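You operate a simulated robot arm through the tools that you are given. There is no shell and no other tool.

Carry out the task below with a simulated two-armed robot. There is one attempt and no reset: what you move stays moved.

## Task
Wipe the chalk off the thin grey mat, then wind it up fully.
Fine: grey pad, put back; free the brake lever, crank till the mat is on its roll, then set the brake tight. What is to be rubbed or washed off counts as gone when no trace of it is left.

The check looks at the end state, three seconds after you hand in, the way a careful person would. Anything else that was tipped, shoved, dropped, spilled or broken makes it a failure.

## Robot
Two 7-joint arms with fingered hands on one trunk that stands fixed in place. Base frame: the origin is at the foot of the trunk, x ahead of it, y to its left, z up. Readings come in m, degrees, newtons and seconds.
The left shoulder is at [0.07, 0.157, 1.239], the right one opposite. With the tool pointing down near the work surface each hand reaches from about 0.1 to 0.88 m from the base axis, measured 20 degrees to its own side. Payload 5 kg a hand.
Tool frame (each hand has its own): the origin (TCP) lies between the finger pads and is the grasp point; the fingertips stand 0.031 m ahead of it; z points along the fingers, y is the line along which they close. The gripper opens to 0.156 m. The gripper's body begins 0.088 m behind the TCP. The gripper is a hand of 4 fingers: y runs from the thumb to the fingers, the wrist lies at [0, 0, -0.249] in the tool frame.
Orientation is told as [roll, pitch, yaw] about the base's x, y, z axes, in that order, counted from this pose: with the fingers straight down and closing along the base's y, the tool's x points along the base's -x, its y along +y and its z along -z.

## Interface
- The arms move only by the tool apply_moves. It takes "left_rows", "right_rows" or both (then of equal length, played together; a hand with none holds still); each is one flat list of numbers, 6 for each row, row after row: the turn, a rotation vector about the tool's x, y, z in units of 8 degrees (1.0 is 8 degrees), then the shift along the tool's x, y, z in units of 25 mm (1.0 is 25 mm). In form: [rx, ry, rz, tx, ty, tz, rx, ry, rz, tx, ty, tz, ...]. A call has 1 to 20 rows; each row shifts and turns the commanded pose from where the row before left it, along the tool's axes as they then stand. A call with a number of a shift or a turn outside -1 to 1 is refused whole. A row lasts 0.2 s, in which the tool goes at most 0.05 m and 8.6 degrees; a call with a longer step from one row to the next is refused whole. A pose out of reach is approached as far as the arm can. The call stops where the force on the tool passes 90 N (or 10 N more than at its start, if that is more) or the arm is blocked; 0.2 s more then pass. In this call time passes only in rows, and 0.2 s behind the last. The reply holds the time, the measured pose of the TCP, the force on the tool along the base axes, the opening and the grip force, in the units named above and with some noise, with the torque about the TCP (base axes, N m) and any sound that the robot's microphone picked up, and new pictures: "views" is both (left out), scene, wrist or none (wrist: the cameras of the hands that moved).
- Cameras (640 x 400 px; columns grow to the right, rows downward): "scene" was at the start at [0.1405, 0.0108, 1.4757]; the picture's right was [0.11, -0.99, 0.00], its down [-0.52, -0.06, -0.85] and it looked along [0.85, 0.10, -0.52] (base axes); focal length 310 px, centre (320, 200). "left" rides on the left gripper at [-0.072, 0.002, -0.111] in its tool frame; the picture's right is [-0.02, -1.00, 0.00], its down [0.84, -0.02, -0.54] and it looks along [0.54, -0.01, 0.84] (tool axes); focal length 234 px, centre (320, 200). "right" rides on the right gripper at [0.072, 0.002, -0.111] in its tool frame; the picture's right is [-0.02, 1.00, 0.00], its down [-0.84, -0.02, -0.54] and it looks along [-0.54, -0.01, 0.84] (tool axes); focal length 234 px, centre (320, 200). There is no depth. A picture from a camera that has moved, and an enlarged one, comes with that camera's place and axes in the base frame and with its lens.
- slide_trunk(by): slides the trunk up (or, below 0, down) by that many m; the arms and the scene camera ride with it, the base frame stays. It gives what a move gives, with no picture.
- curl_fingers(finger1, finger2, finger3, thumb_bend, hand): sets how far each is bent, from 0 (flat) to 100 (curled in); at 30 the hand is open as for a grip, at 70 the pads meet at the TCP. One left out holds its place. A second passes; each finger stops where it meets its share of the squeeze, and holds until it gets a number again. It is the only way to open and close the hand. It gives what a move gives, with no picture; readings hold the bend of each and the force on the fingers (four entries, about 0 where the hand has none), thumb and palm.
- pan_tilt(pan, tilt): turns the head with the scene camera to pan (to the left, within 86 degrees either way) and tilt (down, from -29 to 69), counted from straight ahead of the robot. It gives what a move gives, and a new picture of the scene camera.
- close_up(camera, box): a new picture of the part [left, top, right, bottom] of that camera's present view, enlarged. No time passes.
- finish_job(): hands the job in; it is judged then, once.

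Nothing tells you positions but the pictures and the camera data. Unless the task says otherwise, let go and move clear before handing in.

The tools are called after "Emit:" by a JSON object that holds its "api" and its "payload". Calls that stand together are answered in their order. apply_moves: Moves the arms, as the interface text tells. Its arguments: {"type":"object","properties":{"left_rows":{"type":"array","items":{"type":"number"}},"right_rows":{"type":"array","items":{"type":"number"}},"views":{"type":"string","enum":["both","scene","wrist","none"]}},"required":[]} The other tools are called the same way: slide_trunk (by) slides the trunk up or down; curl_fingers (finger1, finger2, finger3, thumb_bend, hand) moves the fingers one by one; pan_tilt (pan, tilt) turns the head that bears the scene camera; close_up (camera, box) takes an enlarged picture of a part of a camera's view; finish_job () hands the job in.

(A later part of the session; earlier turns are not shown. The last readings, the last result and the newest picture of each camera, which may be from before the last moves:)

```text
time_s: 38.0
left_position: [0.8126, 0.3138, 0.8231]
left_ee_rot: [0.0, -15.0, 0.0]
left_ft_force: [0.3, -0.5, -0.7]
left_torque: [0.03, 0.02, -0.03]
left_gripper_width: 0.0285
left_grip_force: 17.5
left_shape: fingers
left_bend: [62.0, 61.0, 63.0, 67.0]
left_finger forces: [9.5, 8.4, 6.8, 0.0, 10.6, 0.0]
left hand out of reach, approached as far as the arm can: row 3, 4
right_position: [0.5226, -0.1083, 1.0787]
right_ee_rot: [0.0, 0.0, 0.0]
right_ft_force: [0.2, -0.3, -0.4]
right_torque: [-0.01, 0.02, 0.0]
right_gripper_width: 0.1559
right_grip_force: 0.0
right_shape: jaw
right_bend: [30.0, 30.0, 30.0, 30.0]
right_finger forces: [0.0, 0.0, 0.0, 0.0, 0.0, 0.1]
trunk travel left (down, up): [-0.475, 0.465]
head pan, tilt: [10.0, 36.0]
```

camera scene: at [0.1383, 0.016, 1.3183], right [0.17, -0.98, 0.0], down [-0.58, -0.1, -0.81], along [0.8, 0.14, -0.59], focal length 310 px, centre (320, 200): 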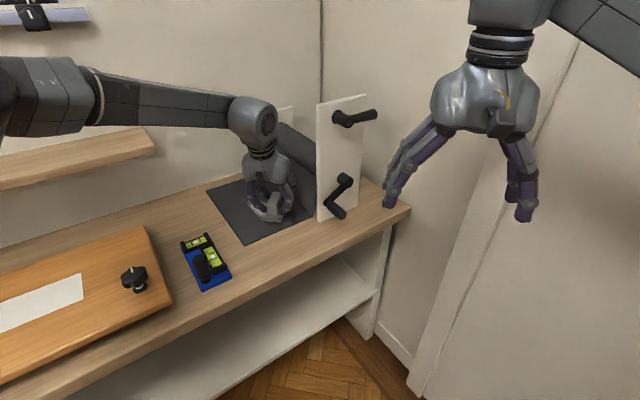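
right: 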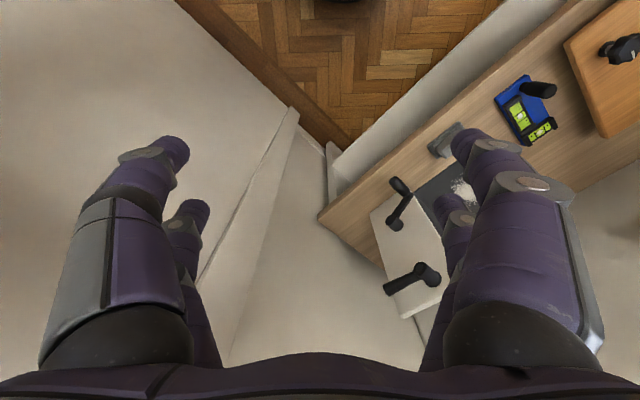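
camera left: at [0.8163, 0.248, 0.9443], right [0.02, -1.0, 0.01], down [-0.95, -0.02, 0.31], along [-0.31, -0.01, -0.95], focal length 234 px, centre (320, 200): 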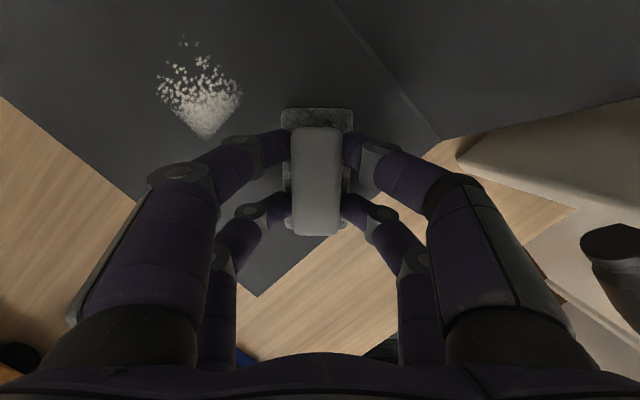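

At this trunk height the arm runs out at x≈0.81. The quoted 0.88 m reach was for the higher trunk, so I'll raise the trunk back and bring the hand down again.

Emit:
{"api": "slide_trunk", "payload": {"by": 0.15}}

Emit:
{"api": "apply_moves", "payload": {"left_rows": [0, 0, 0, 0.2536, 0, 0.9466, 0, 0, 0, 0.2536, 0, 0.9466, 0, 0, 0, 0.2536, 0, 0.9466, 0, 0, 0, 0.2536, 0, 0.9466, 0, 0, 0, 0.2536, 0, 0.9466, 0, 0, 0, -0.7, 0, 0.1875], "views": "both"}}

```text
time_s: 39.8
left_position: [0.8124, 0.3127, 0.9733]
left_ee_rot: [0.0, -14.9, 0.0]
left_ft_force: [-0.4, 0.7, -0.6]
left_torque: [-0.04, 0.0, -0.01]
left_gripper_width: 0.029
left_grip_force: 18.1
left_shape: fingers
left_bend: [62.0, 61.0, 63.0, 67.0]
left_finger forces: [9.6, 8.3, 6.9, 0.0, 10.5, 0.0]
right_position: [0.5241, -0.1077, 1.2284]
right_ee_rot: [0.0, 0.0, -0.1]
right_ft_force: [0.4, 0.3, 0.0]
right_torque: [-0.01, -0.01, -0.02]
right_gripper_width: 0.1558
right_grip_force: 0.1
right_shape: jaw
right_bend: [30.0, 30.0, 30.0, 30.0]
right_finger forces: [0.0, 0.0, 0.0, 0.0, 0.0, 0.1]
trunk travel left (down, up): [-0.625, 0.315]
head pan, tilt: [10.0, 36.0]
```

```text
time_s: 41.1
left_position: [0.7813, 0.3262, 0.8796]
left_ee_rot: [0.0, -15.1, 0.0]
left_ft_force: [-0.5, -0.5, 0.0]
left_torque: [-0.02, 0.01, 0.0]
left_gripper_width: 0.0288
left_grip_force: 17.5
left_shape: fingers
left_bend: [62.0, 61.0, 63.0, 67.0]
left_finger forces: [9.5, 8.1, 6.9, 0.0, 10.5, 0.0]
left hand out of reach, approached as far as the arm can: row 2, 3, 4, 5, 6
right_position: [0.5228, -0.1077, 1.2284]
right_ee_rot: [0.0, 0.0, 0.0]
right_ft_force: [0.8, -0.3, -0.1]
right_torque: [0.01, 0.01, -0.02]
right_gripper_width: 0.1559
right_grip_force: 0.0
right_shape: jaw
right_bend: [30.0, 30.0, 30.0, 30.0]
right_finger forces: [0.0, 0.0, 0.0, 0.0, 0.0, 0.0]
trunk travel left (down, up): [-0.625, 0.315]
head pan, tilt: [10.0, 36.0]
camera scene: at [0.1374, 0.0156, 1.4684], right [0.17, -0.98, 0.0], down [-0.58, -0.1, -0.81], along [0.8, 0.14, -0.59], focal length 310 px, centre (320, 200)
camera left: at [0.8213, 0.328, 1.0046], right [0.02, -1.0, 0.01], down [-0.95, -0.02, 0.31], along [-0.31, -0.01, -0.95], focal length 234 px, centre (320, 200)
```

scene: 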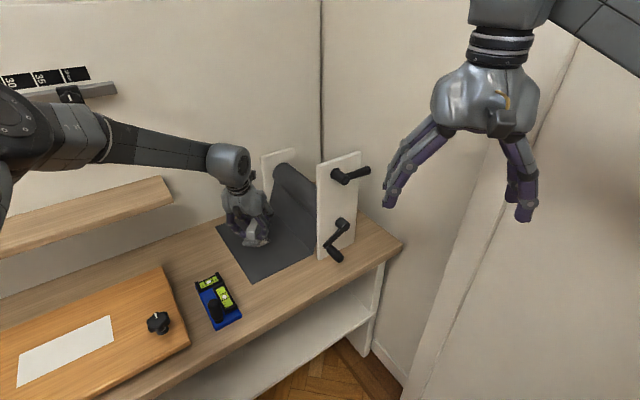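
left: 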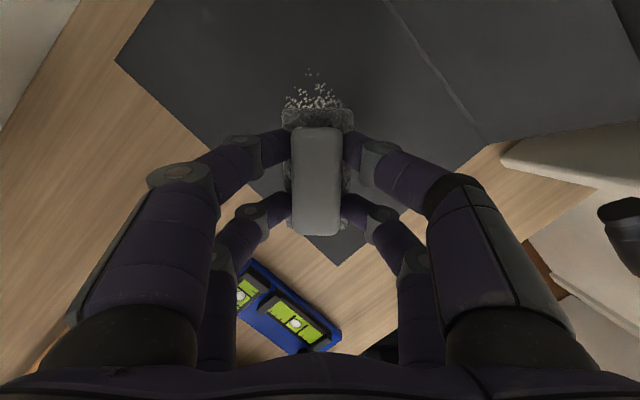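

Raising the trunk made it worse, so the limit is a joint limit tied to the tilt. I'll test in the air whether an untilted hand reaches farther.

Emit:
{"api": "apply_moves", "payload": {"left_rows": [0, 0.94, 0, 0, 0, 0, 0, 0.94, 0, 0, 0, 0, 0, 0, 0, -0.8, 0, 0, 0, 0, 0, -0.8, 0, 0, 0, 0, 0, -0.8, 0, 0, 0, 0, 0, -0.8, 0, 0], "views": "scene"}}

```text
time_s: 42.5
left_position: [0.7495, 0.3461, 0.9281]
left_ee_rot: [0.0, -0.2, -0.1]
left_ft_force: [0.5, 0.6, -1.2]
left_torque: [0.02, 0.0, 0.01]
left_gripper_width: 0.0287
left_grip_force: 17.0
left_shape: fingers
left_bend: [62.0, 61.0, 63.0, 67.0]
left_finger forces: [9.4, 7.7, 6.6, 0.1, 10.6, 0.1]
left hand out of reach, approached as far as the arm can: row 1, 2, 3, 4, 5, 6
right_position: [0.5237, -0.1079, 1.2283]
right_ee_rot: [0.0, -0.1, 0.0]
right_ft_force: [0.0, 0.7, -0.4]
right_torque: [0.03, 0.0, 0.03]
right_gripper_width: 0.1558
right_grip_force: 0.0
right_shape: jaw
right_bend: [30.0, 30.0, 30.0, 30.0]
right_finger forces: [0.1, 0.0, 0.0, 0.1, 0.0, 0.1]
trunk travel left (down, up): [-0.625, 0.315]
head pan, tilt: [10.0, 36.0]
camera scene: at [0.1374, 0.0159, 1.4684], right [0.17, -0.98, 0.0], down [-0.58, -0.1, -0.81], along [0.8, 0.14, -0.59], focal length 310 px, centre (320, 200)
```

scene: 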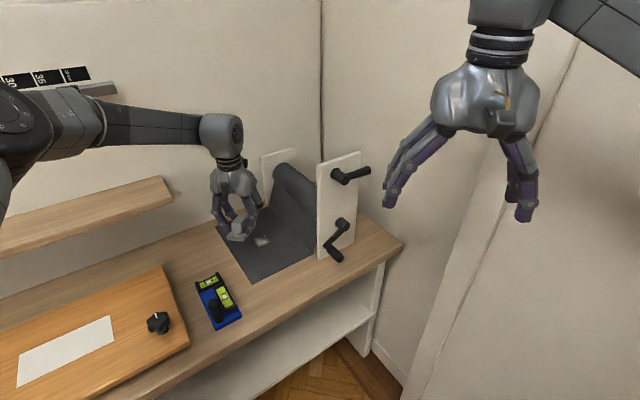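

Still limited, and the numbers suggest the elbow is stuck out to the left rather than the arm being straight. I'll test other yaw angles in the air.

Emit:
{"api": "apply_moves", "payload": {"left_rows": [0, 0, 0.9375, 0, 0, 0, 0, 0, 0.9375, 0, 0, 0, 0, 0, 0.9375, 0, 0, 0, 0, 0, 0.9375, 0, 0, 0, 0, 0, 0.9375, 0, 0, 0, 0, 0, 0.9375, 0, 0, 0, 0, 0, 0, -0.64, 0.64, 0.4, 0, 0, 0, -0.64, 0.64, 0.4, 0, 0, 0, -0.64, 0.64, 0.4, 0, 0, 0, -0.64, 0.64, 0.4], "views": "scene"}}

```text
time_s: 44.8
left_position: [0.7484, 0.3466, 0.9264]
left_ee_rot: [-0.1, 0.1, -45.0]
left_ft_force: [0.2, -0.5, -0.7]
left_torque: [-0.02, -0.01, 0.05]
left_gripper_width: 0.0289
left_grip_force: 17.3
left_shape: fingers
left_bend: [62.0, 61.0, 63.0, 67.0]
left_finger forces: [9.5, 7.7, 6.7, 0.0, 10.5, 0.0]
left hand out of reach, approached as far as the arm can: row 7, 8, 9, 10
right_position: [0.5238, -0.1079, 1.2284]
right_ee_rot: [-0.1, 0.0, 0.1]
right_ft_force: [-0.2, 0.5, -0.3]
right_torque: [0.04, -0.01, -0.01]
right_gripper_width: 0.1561
right_grip_force: 0.0
right_shape: jaw
right_bend: [30.0, 30.0, 30.0, 30.0]
right_finger forces: [0.1, 0.0, 0.1, 0.0, 0.0, 0.0]
trunk travel left (down, up): [-0.625, 0.315]
head pan, tilt: [10.0, 36.0]
camera scene: at [0.1375, 0.0158, 1.4684], right [0.17, -0.98, 0.0], down [-0.58, -0.1, -0.81], along [0.8, 0.14, -0.59], focal length 310 px, centre (320, 200)
```

scene: 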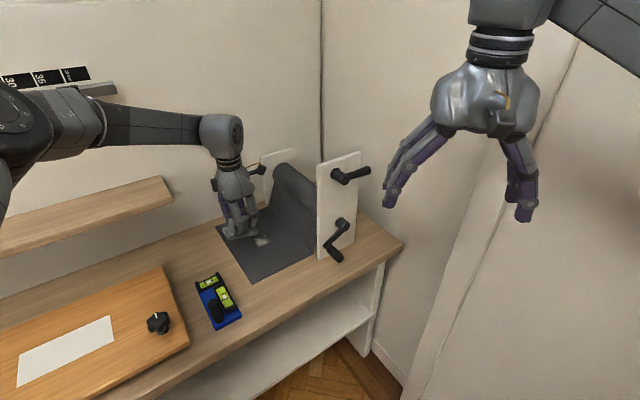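

Yaw makes no difference, so it is a wrist-position limit. Only about 1–2 cm is missing, so I'll try a lower trunk (-0.22) with yaw -15, which my fit says is the best combination. First I raise the hand so it stays clear.

Emit:
{"api": "apply_moves", "payload": {"left_rows": [0, 0, 0, 0.3, 0, -0.9, 0, 0, 0, 0.3, 0, -0.9, 0, 0, 0, 0.3, 0, -0.9, 0, 0, 0, 0, 0, -0.9, 0, 0, 0, 0, 0, -0.9, 0, 0, 0, 0, 0, -0.9, 0, 0, 0, 0, 0, -0.9], "views": "none"}}

Emit:
{"api": "slide_trunk", "payload": {"by": -0.22}}

Emit:
{"api": "apply_moves", "payload": {"left_rows": [0, -0.94, 0, 0, 0, 0, 0, -0.94, 0, 0, 0, 0, -0.2426, 0, -0.9055, 0, 0, 0, -0.2426, 0, -0.9055, 0, 0, 0, -0.2426, 0, -0.9055, 0, 0, 0, -0.2426, 0, -0.9055, 0, 0, 0], "views": "both"}}

```text
time_s: 46.4
left_position: [0.7329, 0.3623, 1.0857]
left_ee_rot: [0.1, 0.0, -45.0]
left_ft_force: [-0.2, -0.7, 0.0]
left_torque: [-0.02, 0.0, -0.02]
left_gripper_width: 0.0288
left_grip_force: 17.1
left_shape: fingers
left_bend: [62.0, 61.0, 63.0, 67.0]
left_finger forces: [9.5, 7.7, 6.8, 0.1, 10.5, 0.0]
right_position: [0.5243, -0.1083, 1.2282]
right_ee_rot: [0.0, 0.0, 0.0]
right_ft_force: [-0.8, -0.4, 0.6]
right_torque: [0.01, -0.06, 0.01]
right_gripper_width: 0.156
right_grip_force: 0.0
right_shape: jaw
right_bend: [30.0, 30.0, 30.0, 30.0]
right_finger forces: [0.0, 0.1, 0.1, 0.0, 0.0, 0.0]
trunk travel left (down, up): [-0.625, 0.315]
head pan, tilt: [10.0, 36.0]
```

```text
time_s: 48.7
left_position: [0.7315, 0.3619, 0.8663]
left_ee_rot: [0.0, 0.0, -45.0]
left_ft_force: [-0.5, -0.7, -0.8]
left_torque: [0.0, 0.04, 0.01]
left_gripper_width: 0.0287
left_grip_force: 16.8
left_shape: fingers
left_bend: [62.0, 61.0, 63.0, 67.0]
left_finger forces: [9.5, 7.7, 6.8, 0.0, 10.5, 0.0]
right_position: [0.5248, -0.1085, 1.0077]
right_ee_rot: [0.0, 0.0, 0.1]
right_ft_force: [0.5, 0.8, -0.5]
right_torque: [0.02, 0.01, -0.01]
right_gripper_width: 0.1559
right_grip_force: 0.1
right_shape: jaw
right_bend: [30.0, 30.0, 30.0, 30.0]
right_finger forces: [0.2, 0.1, 0.0, 0.0, 0.1, 0.0]
trunk travel left (down, up): [-0.405, 0.535]
head pan, tilt: [10.0, 36.0]
```

```text
time_s: 50.1
left_position: [0.7326, 0.363, 0.8662]
left_ee_rot: [0.0, -15.1, -14.9]
left_ft_force: [0.2, -0.7, -0.7]
left_torque: [0.01, 0.01, -0.01]
left_gripper_width: 0.0286
left_grip_force: 17.1
left_shape: fingers
left_bend: [62.0, 61.0, 63.0, 67.0]
left_finger forces: [9.5, 7.7, 6.8, 0.0, 10.4, 0.1]
right_position: [0.5243, -0.1082, 1.0078]
right_ee_rot: [0.0, 0.0, 0.0]
right_ft_force: [0.2, 1.0, 0.8]
right_torque: [0.0, 0.03, 0.0]
right_gripper_width: 0.156
right_grip_force: 0.1
right_shape: jaw
right_bend: [30.0, 30.0, 30.0, 30.0]
right_finger forces: [0.0, 0.1, 0.0, 0.0, 0.0, 0.1]
trunk travel left (down, up): [-0.405, 0.535]
head pan, tilt: [10.0, 36.0]
camera scene: at [0.1372, 0.0156, 1.2485], right [0.17, -0.98, 0.0], down [-0.58, -0.1, -0.81], along [0.8, 0.14, -0.59], focal length 310 px, centre (320, 200)
camera left: at [0.7728, 0.3535, 0.9914], right [-0.23, -0.97, 0.01], down [-0.92, 0.23, 0.31], along [-0.3, 0.07, -0.95], focal length 234 px, centre (320, 200)
```

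scene: 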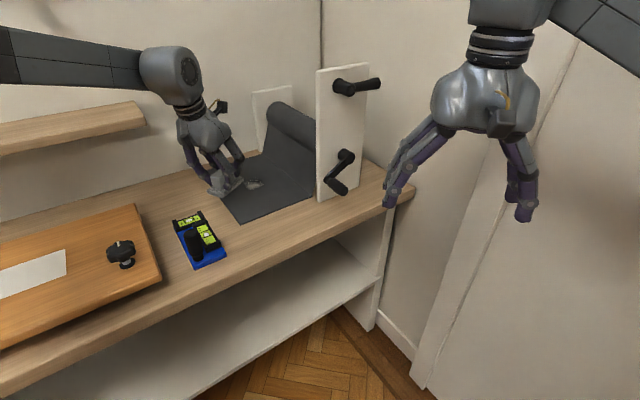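
left: 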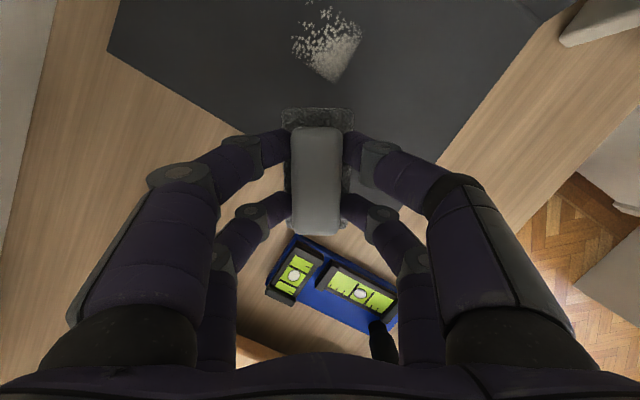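

The remaining patch is centred near (0.838,0.328). I'll go forward over it at z≈0.835 and see how far this posture reaches.

Emit:
{"api": "apply_moves", "payload": {"left_rows": [0, 0, 0, -0.744, -0.03, 0.456, 0, 0, 0, -0.744, -0.03, 0.456, 0, 0, 0, -0.744, -0.03, 0.456, 0, 0, 0, -0.744, -0.03, 0.456, 0, 0, 0, -0.744, -0.03, 0.456], "views": "both"}}

```text
time_s: 51.3
left_position: [0.8338, 0.3321, 0.8312]
left_ee_rot: [0.0, -14.9, -14.9]
left_ft_force: [0.5, 0.1, -0.6]
left_torque: [-0.03, 0.02, 0.03]
left_gripper_width: 0.0287
left_grip_force: 16.6
left_shape: fingers
left_bend: [62.0, 61.0, 63.0, 67.0]
left_finger forces: [9.5, 7.8, 6.9, 0.0, 10.2, 0.1]
right_position: [0.5249, -0.1071, 1.0077]
right_ee_rot: [0.1, 0.1, 0.1]
right_ft_force: [0.3, -0.1, 0.1]
right_torque: [0.02, 0.04, 0.0]
right_gripper_width: 0.1556
right_grip_force: 0.0
right_shape: jaw
right_bend: [30.0, 30.0, 30.0, 30.0]
right_finger forces: [0.0, 0.1, 0.0, 0.0, 0.0, 0.0]
trunk travel left (down, up): [-0.405, 0.535]
head pan, tilt: [10.0, 36.0]
camera scene: at [0.1386, 0.016, 1.2483], right [0.17, -0.98, 0.0], down [-0.58, -0.1, -0.81], along [0.8, 0.14, -0.59], focal length 310 px, centre (320, 200)
camera left: at [0.8737, 0.3239, 0.959], right [-0.24, -0.97, 0.01], down [-0.92, 0.23, 0.31], along [-0.3, 0.07, -0.95], focal length 234 px, centre (320, 200)
```

scene: 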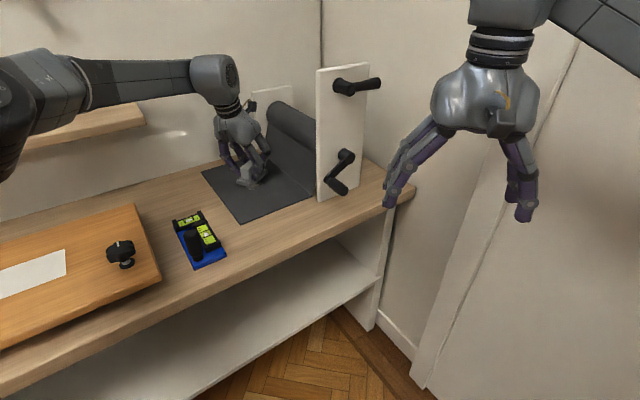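
left: 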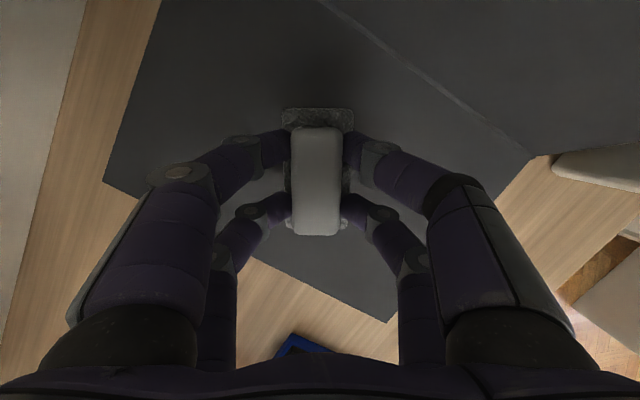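

Reached, and the pad now covers the whole remaining patch. I'll lower to contact and rub sideways.

Emit:
{"api": "apply_moves", "payload": {"left_rows": [0, 0, 0, 0.07, 0, 0.26, 0, 0, 0, 0.07, 0, 0.26], "views": "none"}}

```text
time_s: 51.9
left_position: [0.8325, 0.3314, 0.8206]
left_ee_rot: [-0.1, -15.0, -15.0]
left_ft_force: [-0.5, -0.5, -1.1]
left_torque: [0.01, -0.04, -0.02]
left_gripper_width: 0.0285
left_grip_force: 16.9
left_shape: fingers
left_bend: [62.0, 61.0, 63.0, 67.0]
left_finger forces: [9.4, 7.6, 6.9, 0.0, 10.2, 0.0]
right_position: [0.5227, -0.108, 1.0081]
right_ee_rot: [0.1, 0.0, 0.0]
right_ft_force: [-0.8, -0.3, 0.0]
right_torque: [-0.02, -0.02, -0.01]
right_gripper_width: 0.1561
right_grip_force: 0.1
right_shape: jaw
right_bend: [30.0, 30.0, 30.0, 30.0]
right_finger forces: [0.0, 0.0, 0.0, 0.0, 0.0, 0.0]
trunk travel left (down, up): [-0.405, 0.535]
head pan, tilt: [10.0, 36.0]
```

Emit:
{"api": "apply_moves", "payload": {"left_rows": [0, 0, 0, 0.026, 0, 0.097], "views": "none"}}

```text
time_s: 52.3
left_position: [0.831, 0.3321, 0.8196]
left_ee_rot: [-0.1, -14.9, -15.0]
left_ft_force: [0.2, -0.1, -0.5]
left_torque: [0.01, 0.0, 0.02]
left_gripper_width: 0.0285
left_grip_force: 16.9
left_shape: fingers
left_bend: [62.0, 61.0, 63.0, 67.0]
left_finger forces: [9.5, 7.9, 7.0, 0.0, 10.3, 0.0]
right_position: [0.5229, -0.1065, 1.009]
right_ee_rot: [0.0, 0.0, 0.0]
right_ft_force: [-0.4, -0.3, 0.3]
right_torque: [0.05, -0.01, -0.01]
right_gripper_width: 0.1559
right_grip_force: 0.1
right_shape: jaw
right_bend: [30.0, 30.0, 30.0, 30.0]
right_finger forces: [0.0, 0.0, 0.1, 0.1, 0.0, 0.1]
trunk travel left (down, up): [-0.405, 0.535]
head pan, tilt: [10.0, 36.0]
```

Emit:
{"api": "apply_moves", "payload": {"left_rows": [0, 0, 0, 0.021, 0, 0.077, 0, 0, 0, 0, 0.4, 0], "views": "none"}}

```text
time_s: 52.9
left_position: [0.8342, 0.3398, 0.8177]
left_ee_rot: [-0.1, -15.1, -15.1]
left_ft_force: [-0.2, -4.2, 4.3]
left_torque: [-0.1, 0.04, 0.0]
left_gripper_width: 0.0288
left_grip_force: 18.4
left_shape: fingers
left_bend: [63.0, 62.0, 62.0, 67.0]
left_finger forces: [8.4, 7.9, 7.9, 0.0, 12.5, 0.0]
right_position: [0.5225, -0.1093, 1.0076]
right_ee_rot: [0.0, 0.0, 0.0]
right_ft_force: [0.1, 0.0, 0.2]
right_torque: [0.0, 0.01, 0.01]
right_gripper_width: 0.1556
right_grip_force: 0.1
right_shape: jaw
right_bend: [30.0, 30.0, 30.0, 30.0]
right_finger forces: [0.0, 0.0, 0.0, 0.0, 0.0, 0.1]
trunk travel left (down, up): [-0.405, 0.535]
head pan, tilt: [10.0, 36.0]
```

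Contact made. A bit more pressure and rub both ways.

Emit:
{"api": "apply_moves", "payload": {"left_rows": [0, 0, 0, 0.009, 0.6, 0.034, 0, 0, 0, 0, 0.5, 0, 0, 0, 0, 0, -0.7, 0, 0, 0, 0, 0, -0.7, 0, 0, 0, 0, 0, -0.7, 0, 0, 0, 0, 0, -0.7, 0, 0, 0, 0, 0, 0.7, 0, 0, 0, 0, 0, 0.7, 0, 0, 0, 0, 0, 0.7, 0], "views": "wrist"}}

```text
time_s: 54.9
left_position: [0.8362, 0.3481, 0.8175]
left_ee_rot: [0.0, -15.1, -14.9]
left_ft_force: [-1.1, -8.6, 11.4]
left_torque: [-0.5, -0.01, -0.04]
left_gripper_width: 0.0285
left_grip_force: 23.1
left_shape: fingers
left_bend: [63.0, 62.0, 62.0, 67.0]
left_finger forces: [7.9, 9.5, 13.8, 0.0, 14.7, 0.0]
right_position: [0.5232, -0.1083, 1.0087]
right_ee_rot: [0.2, -0.1, 0.1]
right_ft_force: [-0.5, 0.0, 0.4]
right_torque: [0.02, 0.0, 0.0]
right_gripper_width: 0.1558
right_grip_force: 0.0
right_shape: jaw
right_bend: [30.0, 30.0, 30.0, 30.0]
right_finger forces: [0.0, 0.0, 0.0, 0.0, 0.0, 0.1]
trunk travel left (down, up): [-0.405, 0.535]
head pan, tilt: [10.0, 36.0]
camera left: at [0.8762, 0.3399, 0.9441], right [-0.24, -0.97, 0.01], down [-0.92, 0.23, 0.31], along [-0.3, 0.07, -0.95], focal length 234 px, centre (320, 200)
```

left: 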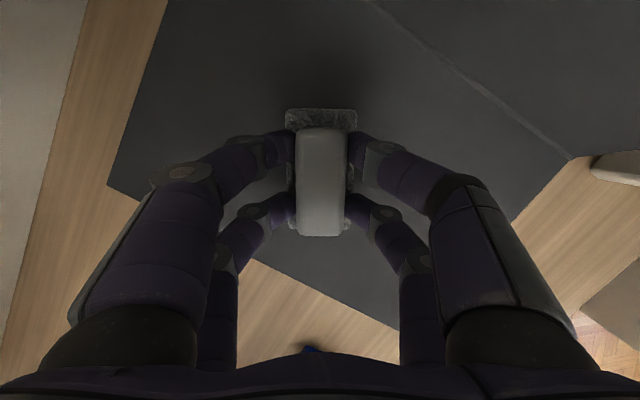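

I'll do one more full pass, slightly farther out, then lift and back off to inspect.

Emit:
{"api": "apply_moves", "payload": {"left_rows": [0, 0, 0, 0, -0.7, 0, 0, 0, 0, 0, -0.7, 0, 0, 0, 0, 0, -0.7, 0, 0, 0, 0, -0.31, 0, 0.083, 0, 0, 0, 0, 0.7, 0, 0, 0, 0, 0, 0.7, 0, 0, 0, 0, 0, 0.7, 0, 0, 0, 0, 0, -0.7, 0, 0, 0, 0, 0, -0.7, 0, 0, 0, 0, -0.13, 0, -0.483, 0, 0, 0, -0.13, 0, -0.483, 0, 0, 0, 0.9, 0, -0.6, 0, 0, 0, 0.9, 0, -0.6, 0, 0, 0, 0.9, 0, -0.6, 0, 0, 0, 0.9, 0, -0.3, 0, 0, 0, 0.9, 0, -0.25], "views": "both"}}

Emit:
{"api": "close_up", "payload": {"camera": "left", "box": [80, 0, 560, 220]}}

Emit:
{"api": "close_up", "payload": {"camera": "scene", "box": [190, 130, 330, 230]}}

```text
time_s: 58.3
left_position: [0.7113, 0.3458, 0.868]
left_ee_rot: [-0.2, -15.1, -15.0]
left_ft_force: [-0.5, 0.9, -1.5]
left_torque: [-0.05, -0.01, -0.03]
left_gripper_width: 0.0288
left_grip_force: 17.7
left_shape: fingers
left_bend: [61.0, 61.0, 63.0, 67.0]
left_finger forces: [9.2, 9.4, 6.9, 0.0, 10.4, 0.0]
left hand out of reach, approached as far as the arm can: row 7
right_position: [0.5239, -0.1073, 1.0085]
right_ee_rot: [0.0, 0.0, 0.0]
right_ft_force: [-0.2, -0.2, 0.2]
right_torque: [-0.01, 0.0, 0.0]
right_gripper_width: 0.1557
right_grip_force: 0.1
right_shape: jaw
right_bend: [30.0, 30.0, 30.0, 30.0]
right_finger forces: [0.0, 0.0, 0.0, 0.1, 0.0, 0.1]
trunk travel left (down, up): [-0.405, 0.535]
head pan, tilt: [10.0, 36.0]
camera scene: at [0.1364, 0.0164, 1.2486], right [0.17, -0.98, 0.0], down [-0.58, -0.1, -0.81], along [0.8, 0.14, -0.59], focal length 310 px, centre (320, 200)
camera left: at [0.7511, 0.3373, 0.9949], right [-0.24, -0.97, 0.01], down [-0.92, 0.23, 0.31], along [-0.3, 0.07, -0.95], focal length 234 px, centre (320, 200)
```

scene: 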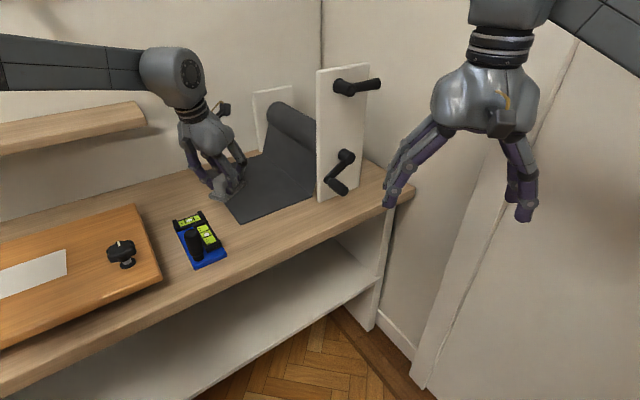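
left: 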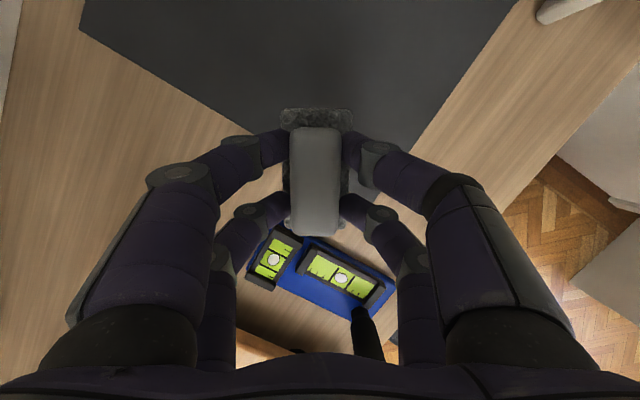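

```text
1.33 times, centred on (320, 110) of left
camera zoom: at [0.7511, 0.3373, 0.9949], right [-0.24, -0.97, 0.01], down [-0.92, 0.23, 0.31], along [-0.3, 0.07, -0.95], focal length 312 px, centre (320, 320)
```

zoom: 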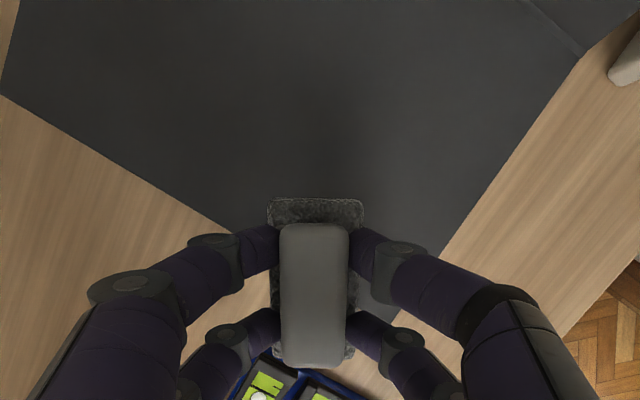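

```text
4.00 times, centred on (260, 180) of scene
camera zoom: at [0.1364, 0.0164, 1.2486], right [0.17, -0.98, 0.0], down [-0.58, -0.1, -0.81], along [0.8, 0.14, -0.59], focal length 1240 px, centre (560, 280)
```

zoom: 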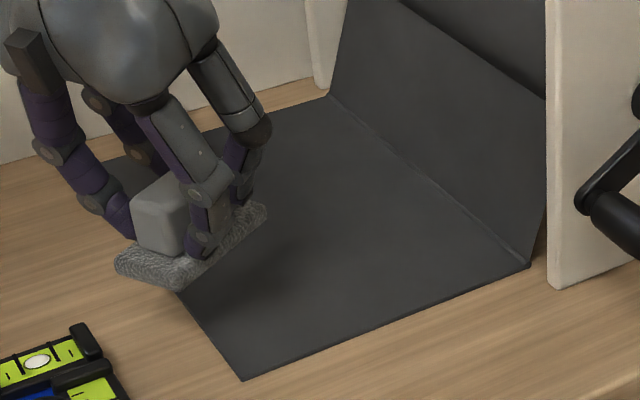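

The mat looks clean from here. Now I carry the pad back: rise a little, turn to yaw -45 and go above the original spot (TCP about (0.650,0.213)).

Emit:
{"api": "apply_moves", "payload": {"left_rows": [0, 0, 0, -0.2, 0, -0.75, 0.2426, 0, 0.9055, 0, 0, 0, 0.2426, 0, 0.9055, 0, 0, 0, 0.2426, 0, 0.9055, 0, 0, 0, 0.2426, 0, 0.9055, 0, 0, 0, 0, 0, 0, -0.295, -0.915, 0.203, 0, 0, 0, -0.295, -0.915, 0.203, 0, 0, 0, -0.295, -0.915, 0.203, 0, 0, 0, -0.295, -0.915, 0.203, 0, 0, 0, -0.295, -0.915, 0.203, 0, 0, 0, -0.295, -0.915, 0.203], "views": "both"}}

```text
time_s: 60.7
left_position: [0.6529, 0.2138, 0.8696]
left_ee_rot: [0.1, -14.9, -45.0]
left_ft_force: [0.2, 0.5, -0.5]
left_torque: [-0.01, -0.02, 0.02]
left_gripper_width: 0.0286
left_grip_force: 17.5
left_shape: fingers
left_bend: [62.0, 61.0, 63.0, 67.0]
left_finger forces: [9.2, 8.9, 7.0, 0.0, 10.5, 0.0]
right_position: [0.5238, -0.1085, 1.0081]
right_ee_rot: [0.0, 0.0, 0.0]
right_ft_force: [-0.1, 0.9, 0.4]
right_torque: [-0.01, -0.02, 0.0]
right_gripper_width: 0.1559
right_grip_force: 0.1
right_shape: jaw
right_bend: [30.0, 30.0, 30.0, 30.0]
right_finger forces: [0.0, 0.1, 0.0, 0.0, 0.0, 0.0]
trunk travel left (down, up): [-0.405, 0.535]
head pan, tilt: [10.0, 36.0]
camera scene: at [0.1373, 0.0151, 1.2485], right [0.17, -0.98, 0.0], down [-0.58, -0.1, -0.81], along [0.8, 0.14, -0.59], focal length 310 px, centre (320, 200)
camera left: at [0.6823, 0.185, 0.9962], right [-0.69, -0.72, 0.01], down [-0.69, 0.66, 0.31], along [-0.23, 0.21, -0.95], focal length 234 px, centre (320, 200)
```

scene: 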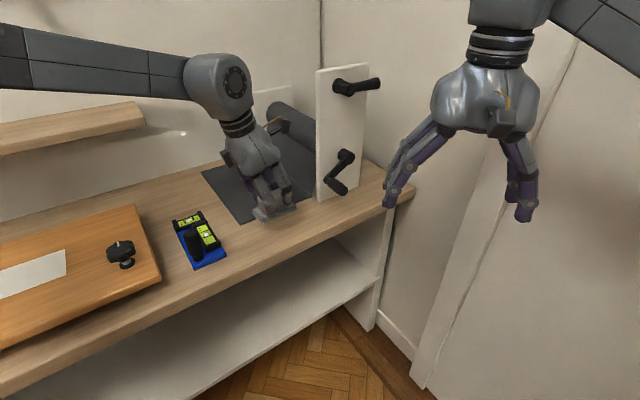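
left: 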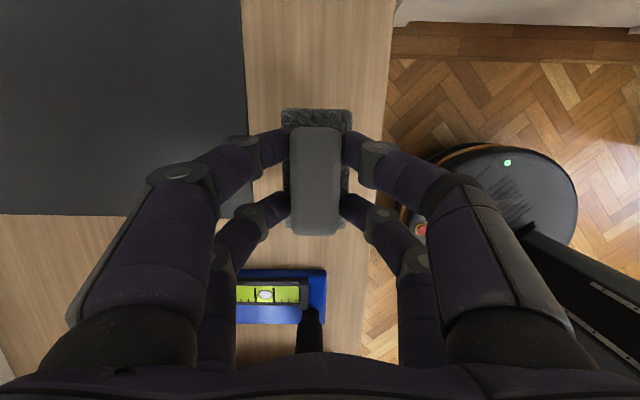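

Right above the original spot. Lowering to just above the bench.

Emit:
{"api": "apply_moves", "payload": {"left_rows": [0, 0, 0, 0.176, -0.08, 0.657, 0, 0, 0, 0.176, 0, 0.657, 0, 0, 0, 0.176, 0, 0.657, 0, 0, 0, 0.02, 0, 0.077], "views": "none"}}

Emit:
{"api": "close_up", "payload": {"camera": "scene", "box": [240, 170, 310, 230]}}

```text
time_s: 61.7
left_position: [0.6504, 0.2128, 0.8163]
left_ee_rot: [0.0, -15.1, -45.0]
left_ft_force: [0.1, -0.2, -1.1]
left_torque: [0.0, 0.0, 0.02]
left_gripper_width: 0.0286
left_grip_force: 16.8
left_shape: fingers
left_bend: [62.0, 61.0, 63.0, 67.0]
left_finger forces: [9.3, 8.7, 6.8, 0.0, 10.4, 0.1]
right_position: [0.5239, -0.1075, 1.0096]
right_ee_rot: [0.0, 0.0, 0.1]
right_ft_force: [-0.2, 0.4, -0.8]
right_torque: [0.02, 0.01, -0.01]
right_gripper_width: 0.1557
right_grip_force: 0.0
right_shape: jaw
right_bend: [30.0, 30.0, 30.0, 30.0]
right_finger forces: [0.1, 0.0, 0.0, 0.1, 0.0, 0.0]
trunk travel left (down, up): [-0.405, 0.535]
head pan, tilt: [10.0, 36.0]
```

```text
6.67 times, centred on (275, 200) of scene
camera zoom: at [0.1372, 0.0157, 1.2485], right [0.17, -0.98, 0.0], down [-0.58, -0.1, -0.81], along [0.8, 0.14, -0.59], focal length 2067 px, centre (620, 200)
```

zoom: 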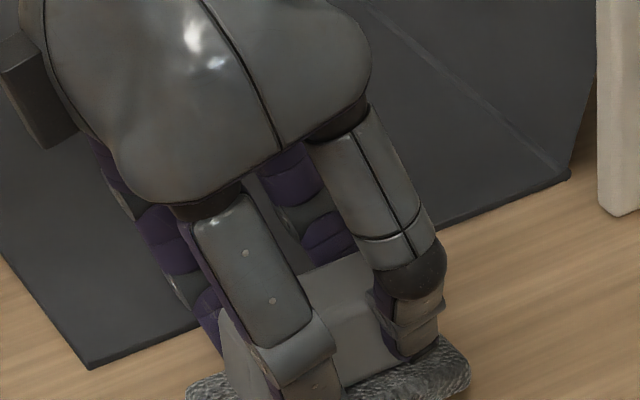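

Emit:
{"api": "apply_moves", "payload": {"left_rows": [0, 0, 0, 0.02, 0, 0.077], "views": "none"}}

```text
time_s: 62.1
left_position: [0.6499, 0.2131, 0.8154]
left_ee_rot: [0.0, -15.1, -45.0]
left_ft_force: [0.2, -0.2, -0.5]
left_torque: [0.01, 0.04, -0.02]
left_gripper_width: 0.0284
left_grip_force: 17.4
left_shape: fingers
left_bend: [62.0, 61.0, 63.0, 67.0]
left_finger forces: [9.2, 8.7, 6.9, 0.1, 10.4, 0.0]
right_position: [0.5254, -0.1072, 1.0083]
right_ee_rot: [0.0, 0.0, 0.0]
right_ft_force: [-0.2, 0.7, -0.3]
right_torque: [0.02, 0.03, 0.02]
right_gripper_width: 0.1559
right_grip_force: 0.1
right_shape: jaw
right_bend: [30.0, 30.0, 30.0, 30.0]
right_finger forces: [0.0, 0.0, 0.0, 0.0, 0.0, 0.1]
trunk travel left (down, up): [-0.405, 0.535]
head pan, tilt: [10.0, 36.0]
```

Emit:
{"api": "apply_moves", "payload": {"left_rows": [0, 0, 0, 0.013, 0, 0.05], "views": "none"}}

Emit:
{"api": "close_up", "payload": {"camera": "scene", "box": [240, 185, 310, 240]}}

```text
time_s: 62.5
left_position: [0.6504, 0.2134, 0.8148]
left_ee_rot: [0.0, -15.2, -45.0]
left_ft_force: [-0.1, 0.8, 0.5]
left_torque: [0.03, 0.05, -0.02]
left_gripper_width: 0.0288
left_grip_force: 17.6
left_shape: fingers
left_bend: [62.0, 61.0, 63.0, 67.0]
left_finger forces: [9.0, 8.9, 7.0, 0.0, 10.4, 0.0]
right_position: [0.5238, -0.1077, 1.0092]
right_ee_rot: [0.0, 0.1, 0.0]
right_ft_force: [-0.8, -0.4, 0.3]
right_torque: [0.02, -0.02, 0.05]
right_gripper_width: 0.156
right_grip_force: 0.1
right_shape: jaw
right_bend: [30.0, 30.0, 30.0, 30.0]
right_finger forces: [0.0, 0.1, 0.1, 0.0, 0.1, 0.1]
trunk travel left (down, up): [-0.405, 0.535]
head pan, tilt: [10.0, 36.0]
```

```text
7.27 times, centred on (275, 212) of scene
camera zoom: at [0.1372, 0.0158, 1.2485], right [0.17, -0.98, 0.0], down [-0.58, -0.1, -0.81], along [0.8, 0.14, -0.59], focal length 2254 px, centre (647, 109)
```

zoom: 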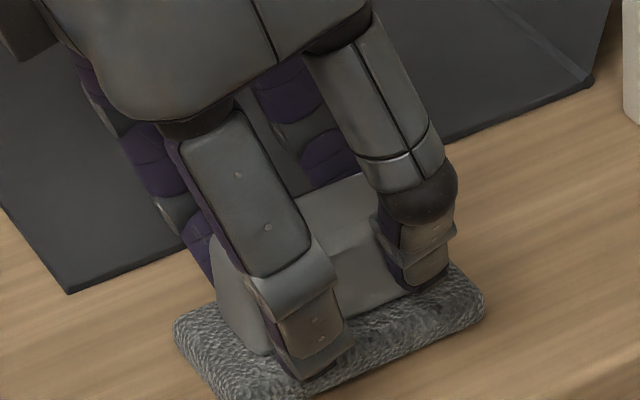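

Near contact. One more millimetre and then I release evenly.

Emit:
{"api": "apply_moves", "payload": {"left_rows": [0, 0, 0, 0.01, 0, 0.04], "views": "none"}}

Emit:
{"api": "curl_fingers", "payload": {"hand": "left", "finger1": 66, "finger2": 65, "finger3": 65, "thumb_bend": 68}}

Emit:
{"api": "curl_fingers", "payload": {"hand": "left", "finger1": 58, "finger2": 58, "finger3": 58, "thumb_bend": 58}}

Emit:
{"api": "close_up", "payload": {"camera": "left", "box": [220, 100, 420, 270]}}

Emit:
{"api": "close_up", "payload": {"camera": "scene", "box": [240, 185, 310, 240]}}

```text
time_s: 62.9
left_position: [0.6499, 0.2127, 0.8142]
left_ee_rot: [0.0, -15.1, -45.0]
left_ft_force: [-0.8, 1.5, 5.7]
left_torque: [0.21, 0.02, 0.04]
left_gripper_width: 0.0288
left_grip_force: 18.9
left_shape: fingers
left_bend: [62.0, 61.0, 63.0, 67.0]
left_finger forces: [8.9, 10.6, 7.1, 0.1, 10.6, 0.0]
right_position: [0.5232, -0.1076, 1.0085]
right_ee_rot: [0.0, 0.1, 0.1]
right_ft_force: [-0.5, 0.1, -0.2]
right_torque: [0.01, -0.03, 0.03]
right_gripper_width: 0.1558
right_grip_force: 0.1
right_shape: jaw
right_bend: [30.0, 30.0, 30.0, 30.0]
right_finger forces: [0.0, 0.1, 0.0, 0.0, 0.0, 0.0]
trunk travel left (down, up): [-0.405, 0.535]
head pan, tilt: [10.0, 36.0]
```

```text
time_s: 63.9
left_position: [0.6503, 0.213, 0.8145]
left_ee_rot: [0.0, -15.1, -44.9]
left_ft_force: [2.2, 1.6, 8.1]
left_torque: [0.19, -0.17, -0.03]
left_gripper_width: 0.03
left_grip_force: 10.9
left_shape: fingers
left_bend: [62.0, 61.0, 63.0, 66.0]
left_finger forces: [4.7, 8.9, 2.0, 0.0, 5.6, 0.0]
right_position: [0.5229, -0.1083, 1.0091]
right_ee_rot: [0.0, 0.0, 0.0]
right_ft_force: [-0.3, 0.2, 0.3]
right_torque: [-0.02, 0.0, 0.01]
right_gripper_width: 0.1559
right_grip_force: 0.1
right_shape: jaw
right_bend: [30.0, 30.0, 30.0, 30.0]
right_finger forces: [0.1, 0.0, 0.0, 0.0, 0.0, 0.0]
trunk travel left (down, up): [-0.405, 0.535]
head pan, tilt: [10.0, 36.0]
```

```text
time_s: 64.9
left_position: [0.65, 0.2131, 0.8156]
left_ee_rot: [0.0, -15.2, -45.1]
left_ft_force: [-1.4, -1.2, 8.3]
left_torque: [0.2, -0.06, 0.06]
left_gripper_width: 0.0524
left_grip_force: 4.3
left_shape: fingers
left_bend: [57.0, 60.0, 57.0, 57.0]
left_finger forces: [0.1, 9.1, 0.1, 0.1, 0.0, 0.0]
right_position: [0.5228, -0.1082, 1.0085]
right_ee_rot: [0.0, 0.0, 0.0]
right_ft_force: [-0.9, -0.3, 0.1]
right_torque: [0.02, 0.0, -0.01]
right_gripper_width: 0.1558
right_grip_force: 0.0
right_shape: jaw
right_bend: [30.0, 30.0, 30.0, 30.0]
right_finger forces: [0.0, 0.0, 0.0, 0.0, 0.0, 0.0]
trunk travel left (down, up): [-0.405, 0.535]
head pan, tilt: [10.0, 36.0]
```

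```text
2.35 times, centred on (320, 185) of left
camera zoom: at [0.68, 0.1847, 0.9404], right [-0.69, -0.72, 0.01], down [-0.69, 0.66, 0.31], along [-0.23, 0.21, -0.95], focal length 551 px, centre (320, 235)
```

zoom: 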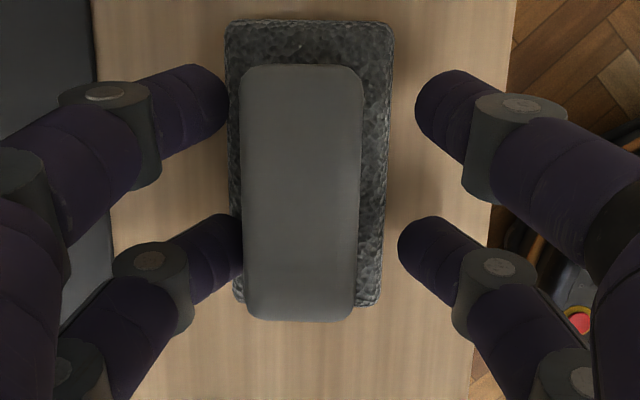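

```text
7.27 times, centred on (275, 212) of scene
camera zoom: at [0.1363, 0.0153, 1.2486], right [0.17, -0.98, 0.0], down [-0.58, -0.1, -0.81], along [0.8, 0.14, -0.59], focal length 2254 px, centre (647, 109)
```

zoom: 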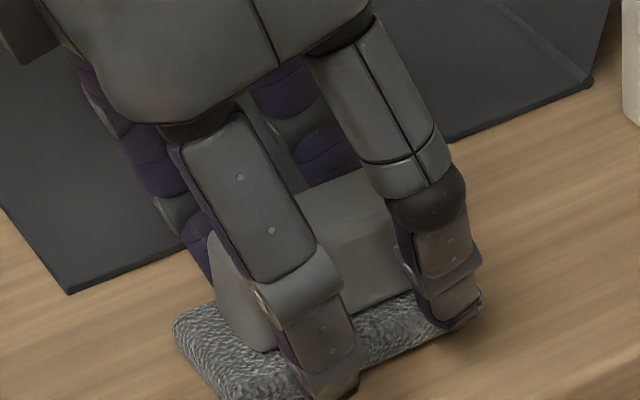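

Finger 2 is resting on the base. I'll rise 6 mm and then open fully, keeping the pad undisturbed.

Emit:
{"api": "apply_moves", "payload": {"left_rows": [0, 0, 0, -0.031, 0, -0.116, 0, 0, 0, -0.031, 0, -0.116], "views": "none"}}

Emit:
{"api": "curl_fingers", "payload": {"hand": "left", "finger1": 46, "finger2": 46, "finger3": 46, "thumb_bend": 46}}

Emit:
{"api": "apply_moves", "payload": {"left_rows": [0, 0, 0, -0.2588, 0, -0.9659, 0, 0, 0, -0.2588, 0, -0.9659, 0, 0, 0, -0.2588, 0, -0.9659, 0, 0, 0, -0.2588, 0, -0.9659], "views": "both"}}

Emit:
{"api": "close_up", "payload": {"camera": "left", "box": [220, 50, 420, 220]}}

```text
time_s: 65.5
left_position: [0.6501, 0.2139, 0.8189]
left_ee_rot: [-0.1, -15.0, -45.0]
left_ft_force: [-0.7, -0.3, -0.6]
left_torque: [-0.04, 0.0, 0.01]
left_gripper_width: 0.0524
left_grip_force: 0.0
left_shape: fingers
left_bend: [57.0, 57.0, 57.0, 57.0]
left_finger forces: [0.0, 0.0, 0.0, 0.0, 0.0, 0.1]
right_position: [0.5231, -0.1089, 1.0088]
right_ee_rot: [0.0, 0.0, 0.1]
right_ft_force: [0.5, -0.6, 0.5]
right_torque: [-0.02, 0.03, -0.01]
right_gripper_width: 0.1559
right_grip_force: 0.1
right_shape: jaw
right_bend: [30.0, 30.0, 30.0, 30.0]
right_finger forces: [0.0, 0.0, 0.0, 0.0, 0.0, 0.0]
trunk travel left (down, up): [-0.405, 0.535]
head pan, tilt: [10.0, 36.0]
```

```text
time_s: 66.5
left_position: [0.6506, 0.2127, 0.8185]
left_ee_rot: [0.0, -15.1, -45.0]
left_ft_force: [-0.3, -1.1, -1.2]
left_torque: [0.01, 0.0, 0.03]
left_gripper_width: 0.0964
left_grip_force: 0.1
left_shape: fingers
left_bend: [46.0, 46.0, 46.0, 46.0]
left_finger forces: [0.0, 0.0, 0.0, 0.0, 0.0, 0.0]
right_position: [0.5232, -0.1071, 1.0074]
right_ee_rot: [0.0, 0.0, 0.1]
right_ft_force: [-0.4, -0.9, 0.3]
right_torque: [0.01, 0.03, 0.02]
right_gripper_width: 0.1558
right_grip_force: 0.0
right_shape: jaw
right_bend: [30.0, 30.0, 30.0, 30.0]
right_finger forces: [0.0, 0.1, 0.0, 0.0, 0.1, 0.0]
trunk travel left (down, up): [-0.405, 0.535]
head pan, tilt: [10.0, 36.0]
```

```text
time_s: 67.5
left_position: [0.6498, 0.2123, 0.918]
left_ee_rot: [-0.1, -15.0, -45.0]
left_ft_force: [1.1, 0.4, 0.1]
left_torque: [0.03, -0.01, 0.01]
left_gripper_width: 0.0967
left_grip_force: 0.1
left_shape: fingers
left_bend: [46.0, 46.0, 46.0, 46.0]
left_finger forces: [0.0, 0.1, 0.1, 0.0, 0.0, 0.0]
right_position: [0.524, -0.1084, 1.0086]
right_ee_rot: [0.1, 0.0, 0.0]
right_ft_force: [-0.3, 0.2, -0.2]
right_torque: [0.0, 0.02, 0.02]
right_gripper_width: 0.1558
right_grip_force: 0.1
right_shape: jaw
right_bend: [30.0, 30.0, 30.0, 30.0]
right_finger forces: [0.0, 0.0, 0.1, 0.1, 0.0, 0.0]
trunk travel left (down, up): [-0.405, 0.535]
head pan, tilt: [10.0, 36.0]
camera scene: at [0.137, 0.0156, 1.2485], right [0.17, -0.98, 0.0], down [-0.58, -0.1, -0.81], along [0.8, 0.14, -0.59], focal length 310 px, centre (320, 200)
camera left: at [0.6805, 0.1859, 1.0445], right [-0.69, -0.72, 0.01], down [-0.69, 0.66, 0.31], along [-0.23, 0.21, -0.95], focal length 234 px, centre (320, 200)
```

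scene: 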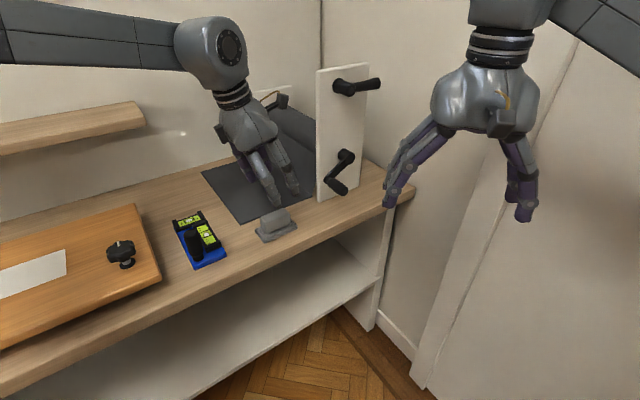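
left: 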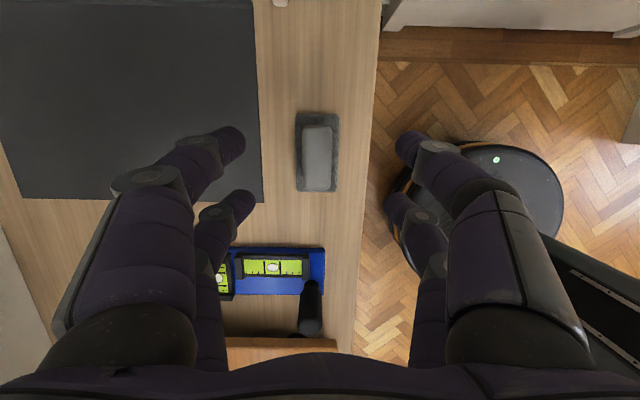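

```text
2.35 times, centred on (320, 135) of left
camera zoom: at [0.6805, 0.1859, 1.0445], right [-0.69, -0.72, 0.01], down [-0.69, 0.66, 0.31], along [-0.23, 0.21, -0.95], focal length 551 px, centre (320, 353)
```

zoom: 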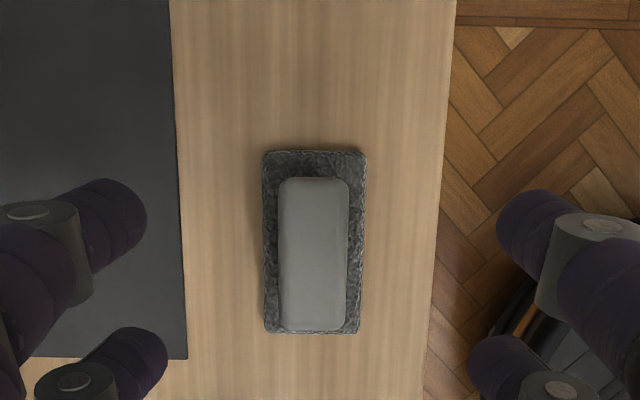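

The pad is back at its original place (within about 3 mm). I'll retract the left hand up and out of the way, then inspect the mat.

Emit:
{"api": "apply_moves", "payload": {"left_rows": [0, 0, 0, -0.2588, 0, -0.9659, 0, 0, 0, -0.2588, 0, -0.9659, 0, 0, 0, -0.2588, 0, -0.9659, 0, 0, 0, -0.2588, 0, -0.9659, 0, 0, 0, 0.9, -0.4, -0.24, 0, 0, 0, 0.9, -0.4, -0.24, 0, 0, 0, 0.9, -0.4, -0.24, 0, 0, 0, 0.9, -0.4, -0.24, 0, 0, 0, 0.9, -0.4, -0.24, 0, 0, 0, 0.9, -0.4, -0.24, 0, 0, 0, 0.9, -0.4, -0.24, 0, 0, 0, 0.9, -0.4, -0.24], "views": "scene"}}

Emit:
{"api": "close_up", "payload": {"camera": "scene", "box": [190, 150, 330, 240]}}

```text
time_s: 70.1
left_position: [0.461, 0.2886, 1.0182]
left_ee_rot: [0.0, -15.1, -45.0]
left_ft_force: [-0.1, 0.4, -0.5]
left_torque: [-0.02, 0.02, -0.01]
left_gripper_width: 0.0966
left_grip_force: 0.1
left_shape: fingers
left_bend: [46.0, 46.0, 46.0, 46.0]
left_finger forces: [0.0, 0.1, 0.1, 0.0, 0.1, 0.1]
right_position: [0.5227, -0.1074, 1.0086]
right_ee_rot: [0.0, 0.0, 0.1]
right_ft_force: [-0.4, -0.4, 0.5]
right_torque: [-0.04, -0.02, 0.02]
right_gripper_width: 0.1558
right_grip_force: 0.0
right_shape: jaw
right_bend: [30.0, 30.0, 30.0, 30.0]
right_finger forces: [0.0, 0.1, 0.0, 0.0, 0.1, 0.0]
trunk travel left (down, up): [-0.405, 0.535]
head pan, tilt: [10.0, 36.0]
camera scene: at [0.1367, 0.0168, 1.2486], right [0.17, -0.98, 0.0], down [-0.58, -0.1, -0.81], along [0.8, 0.14, -0.59], focal length 310 px, centre (320, 200)
```

scene: 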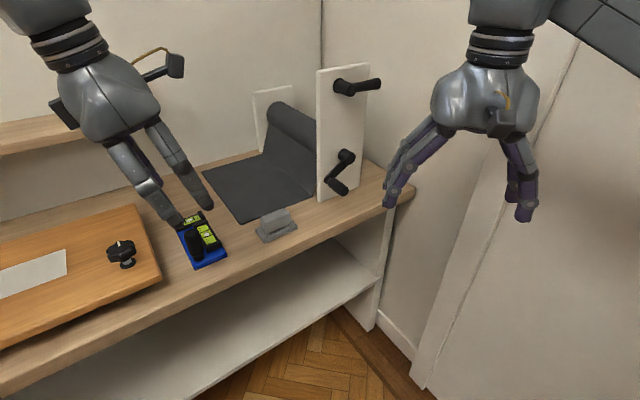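

```text
4.44 times, centred on (260, 195) of scene
camera zoom: at [0.1367, 0.0168, 1.2486], right [0.17, -0.98, 0.0], down [-0.58, -0.1, -0.81], along [0.8, 0.14, -0.59], focal length 1378 px, centre (587, 222)
```

zoom: 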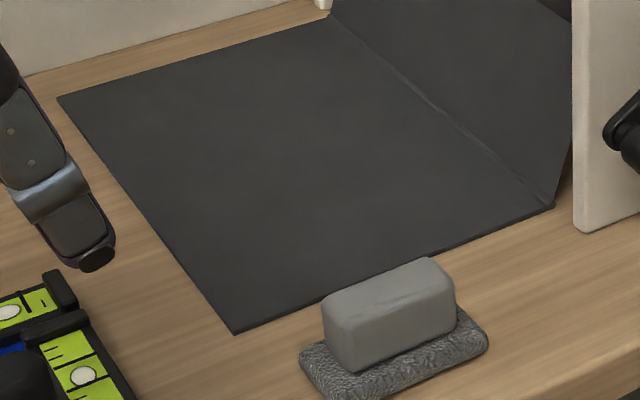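

The mat looks clean. Let me zoom in further to be sure no speck remains.

Emit:
{"api": "close_up", "payload": {"camera": "scene", "box": [200, 155, 260, 200]}}

Emit:
{"api": "close_up", "payload": {"camera": "scene", "box": [250, 150, 315, 200]}}

Emit:
{"api": "close_up", "payload": {"camera": "scene", "box": [210, 180, 270, 225]}}

```text
8.89 times, centred on (230, 178) of scene
camera zoom: at [0.1367, 0.0168, 1.2486], right [0.17, -0.98, 0.0], down [-0.58, -0.1, -0.81], along [0.8, 0.14, -0.59], focal length 2755 px, centre (1120, 400)
```

zoom: 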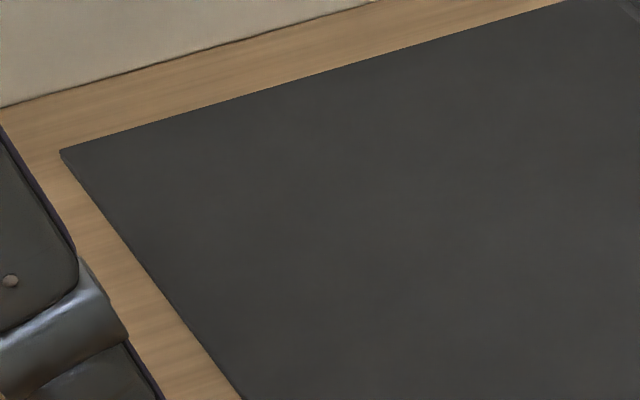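

```text
8.00 times, centred on (282, 175) of scene
camera zoom: at [0.1367, 0.0168, 1.2486], right [0.17, -0.98, 0.0], down [-0.58, -0.1, -0.81], along [0.8, 0.14, -0.59], focal length 2480 px, centre (620, 400)
```

zoom: 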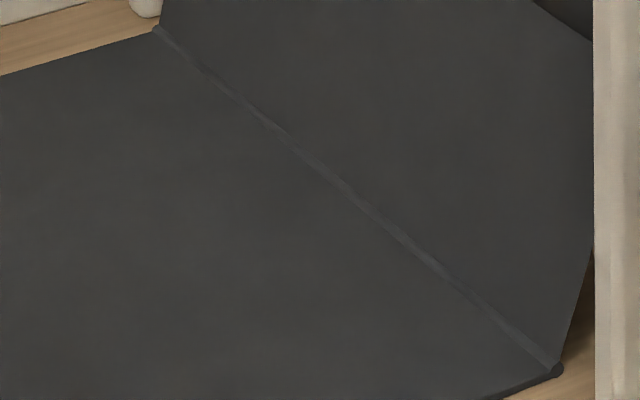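

```text
8.89 times, centred on (240, 202) of scene
camera zoom: at [0.1367, 0.0168, 1.2486], right [0.17, -0.98, 0.0], down [-0.58, -0.1, -0.81], along [0.8, 0.14, -0.59], focal length 2755 px, centre (1031, 178)
```

zoom: 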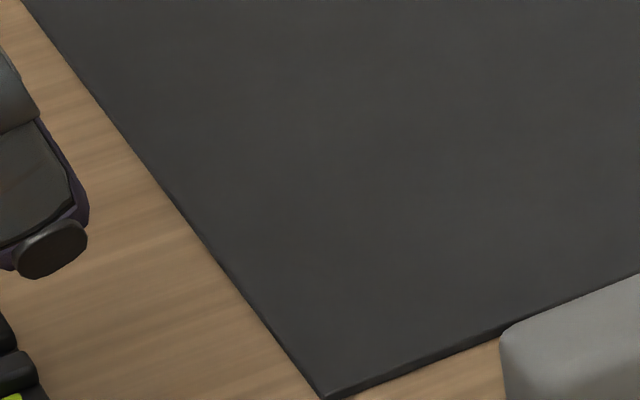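

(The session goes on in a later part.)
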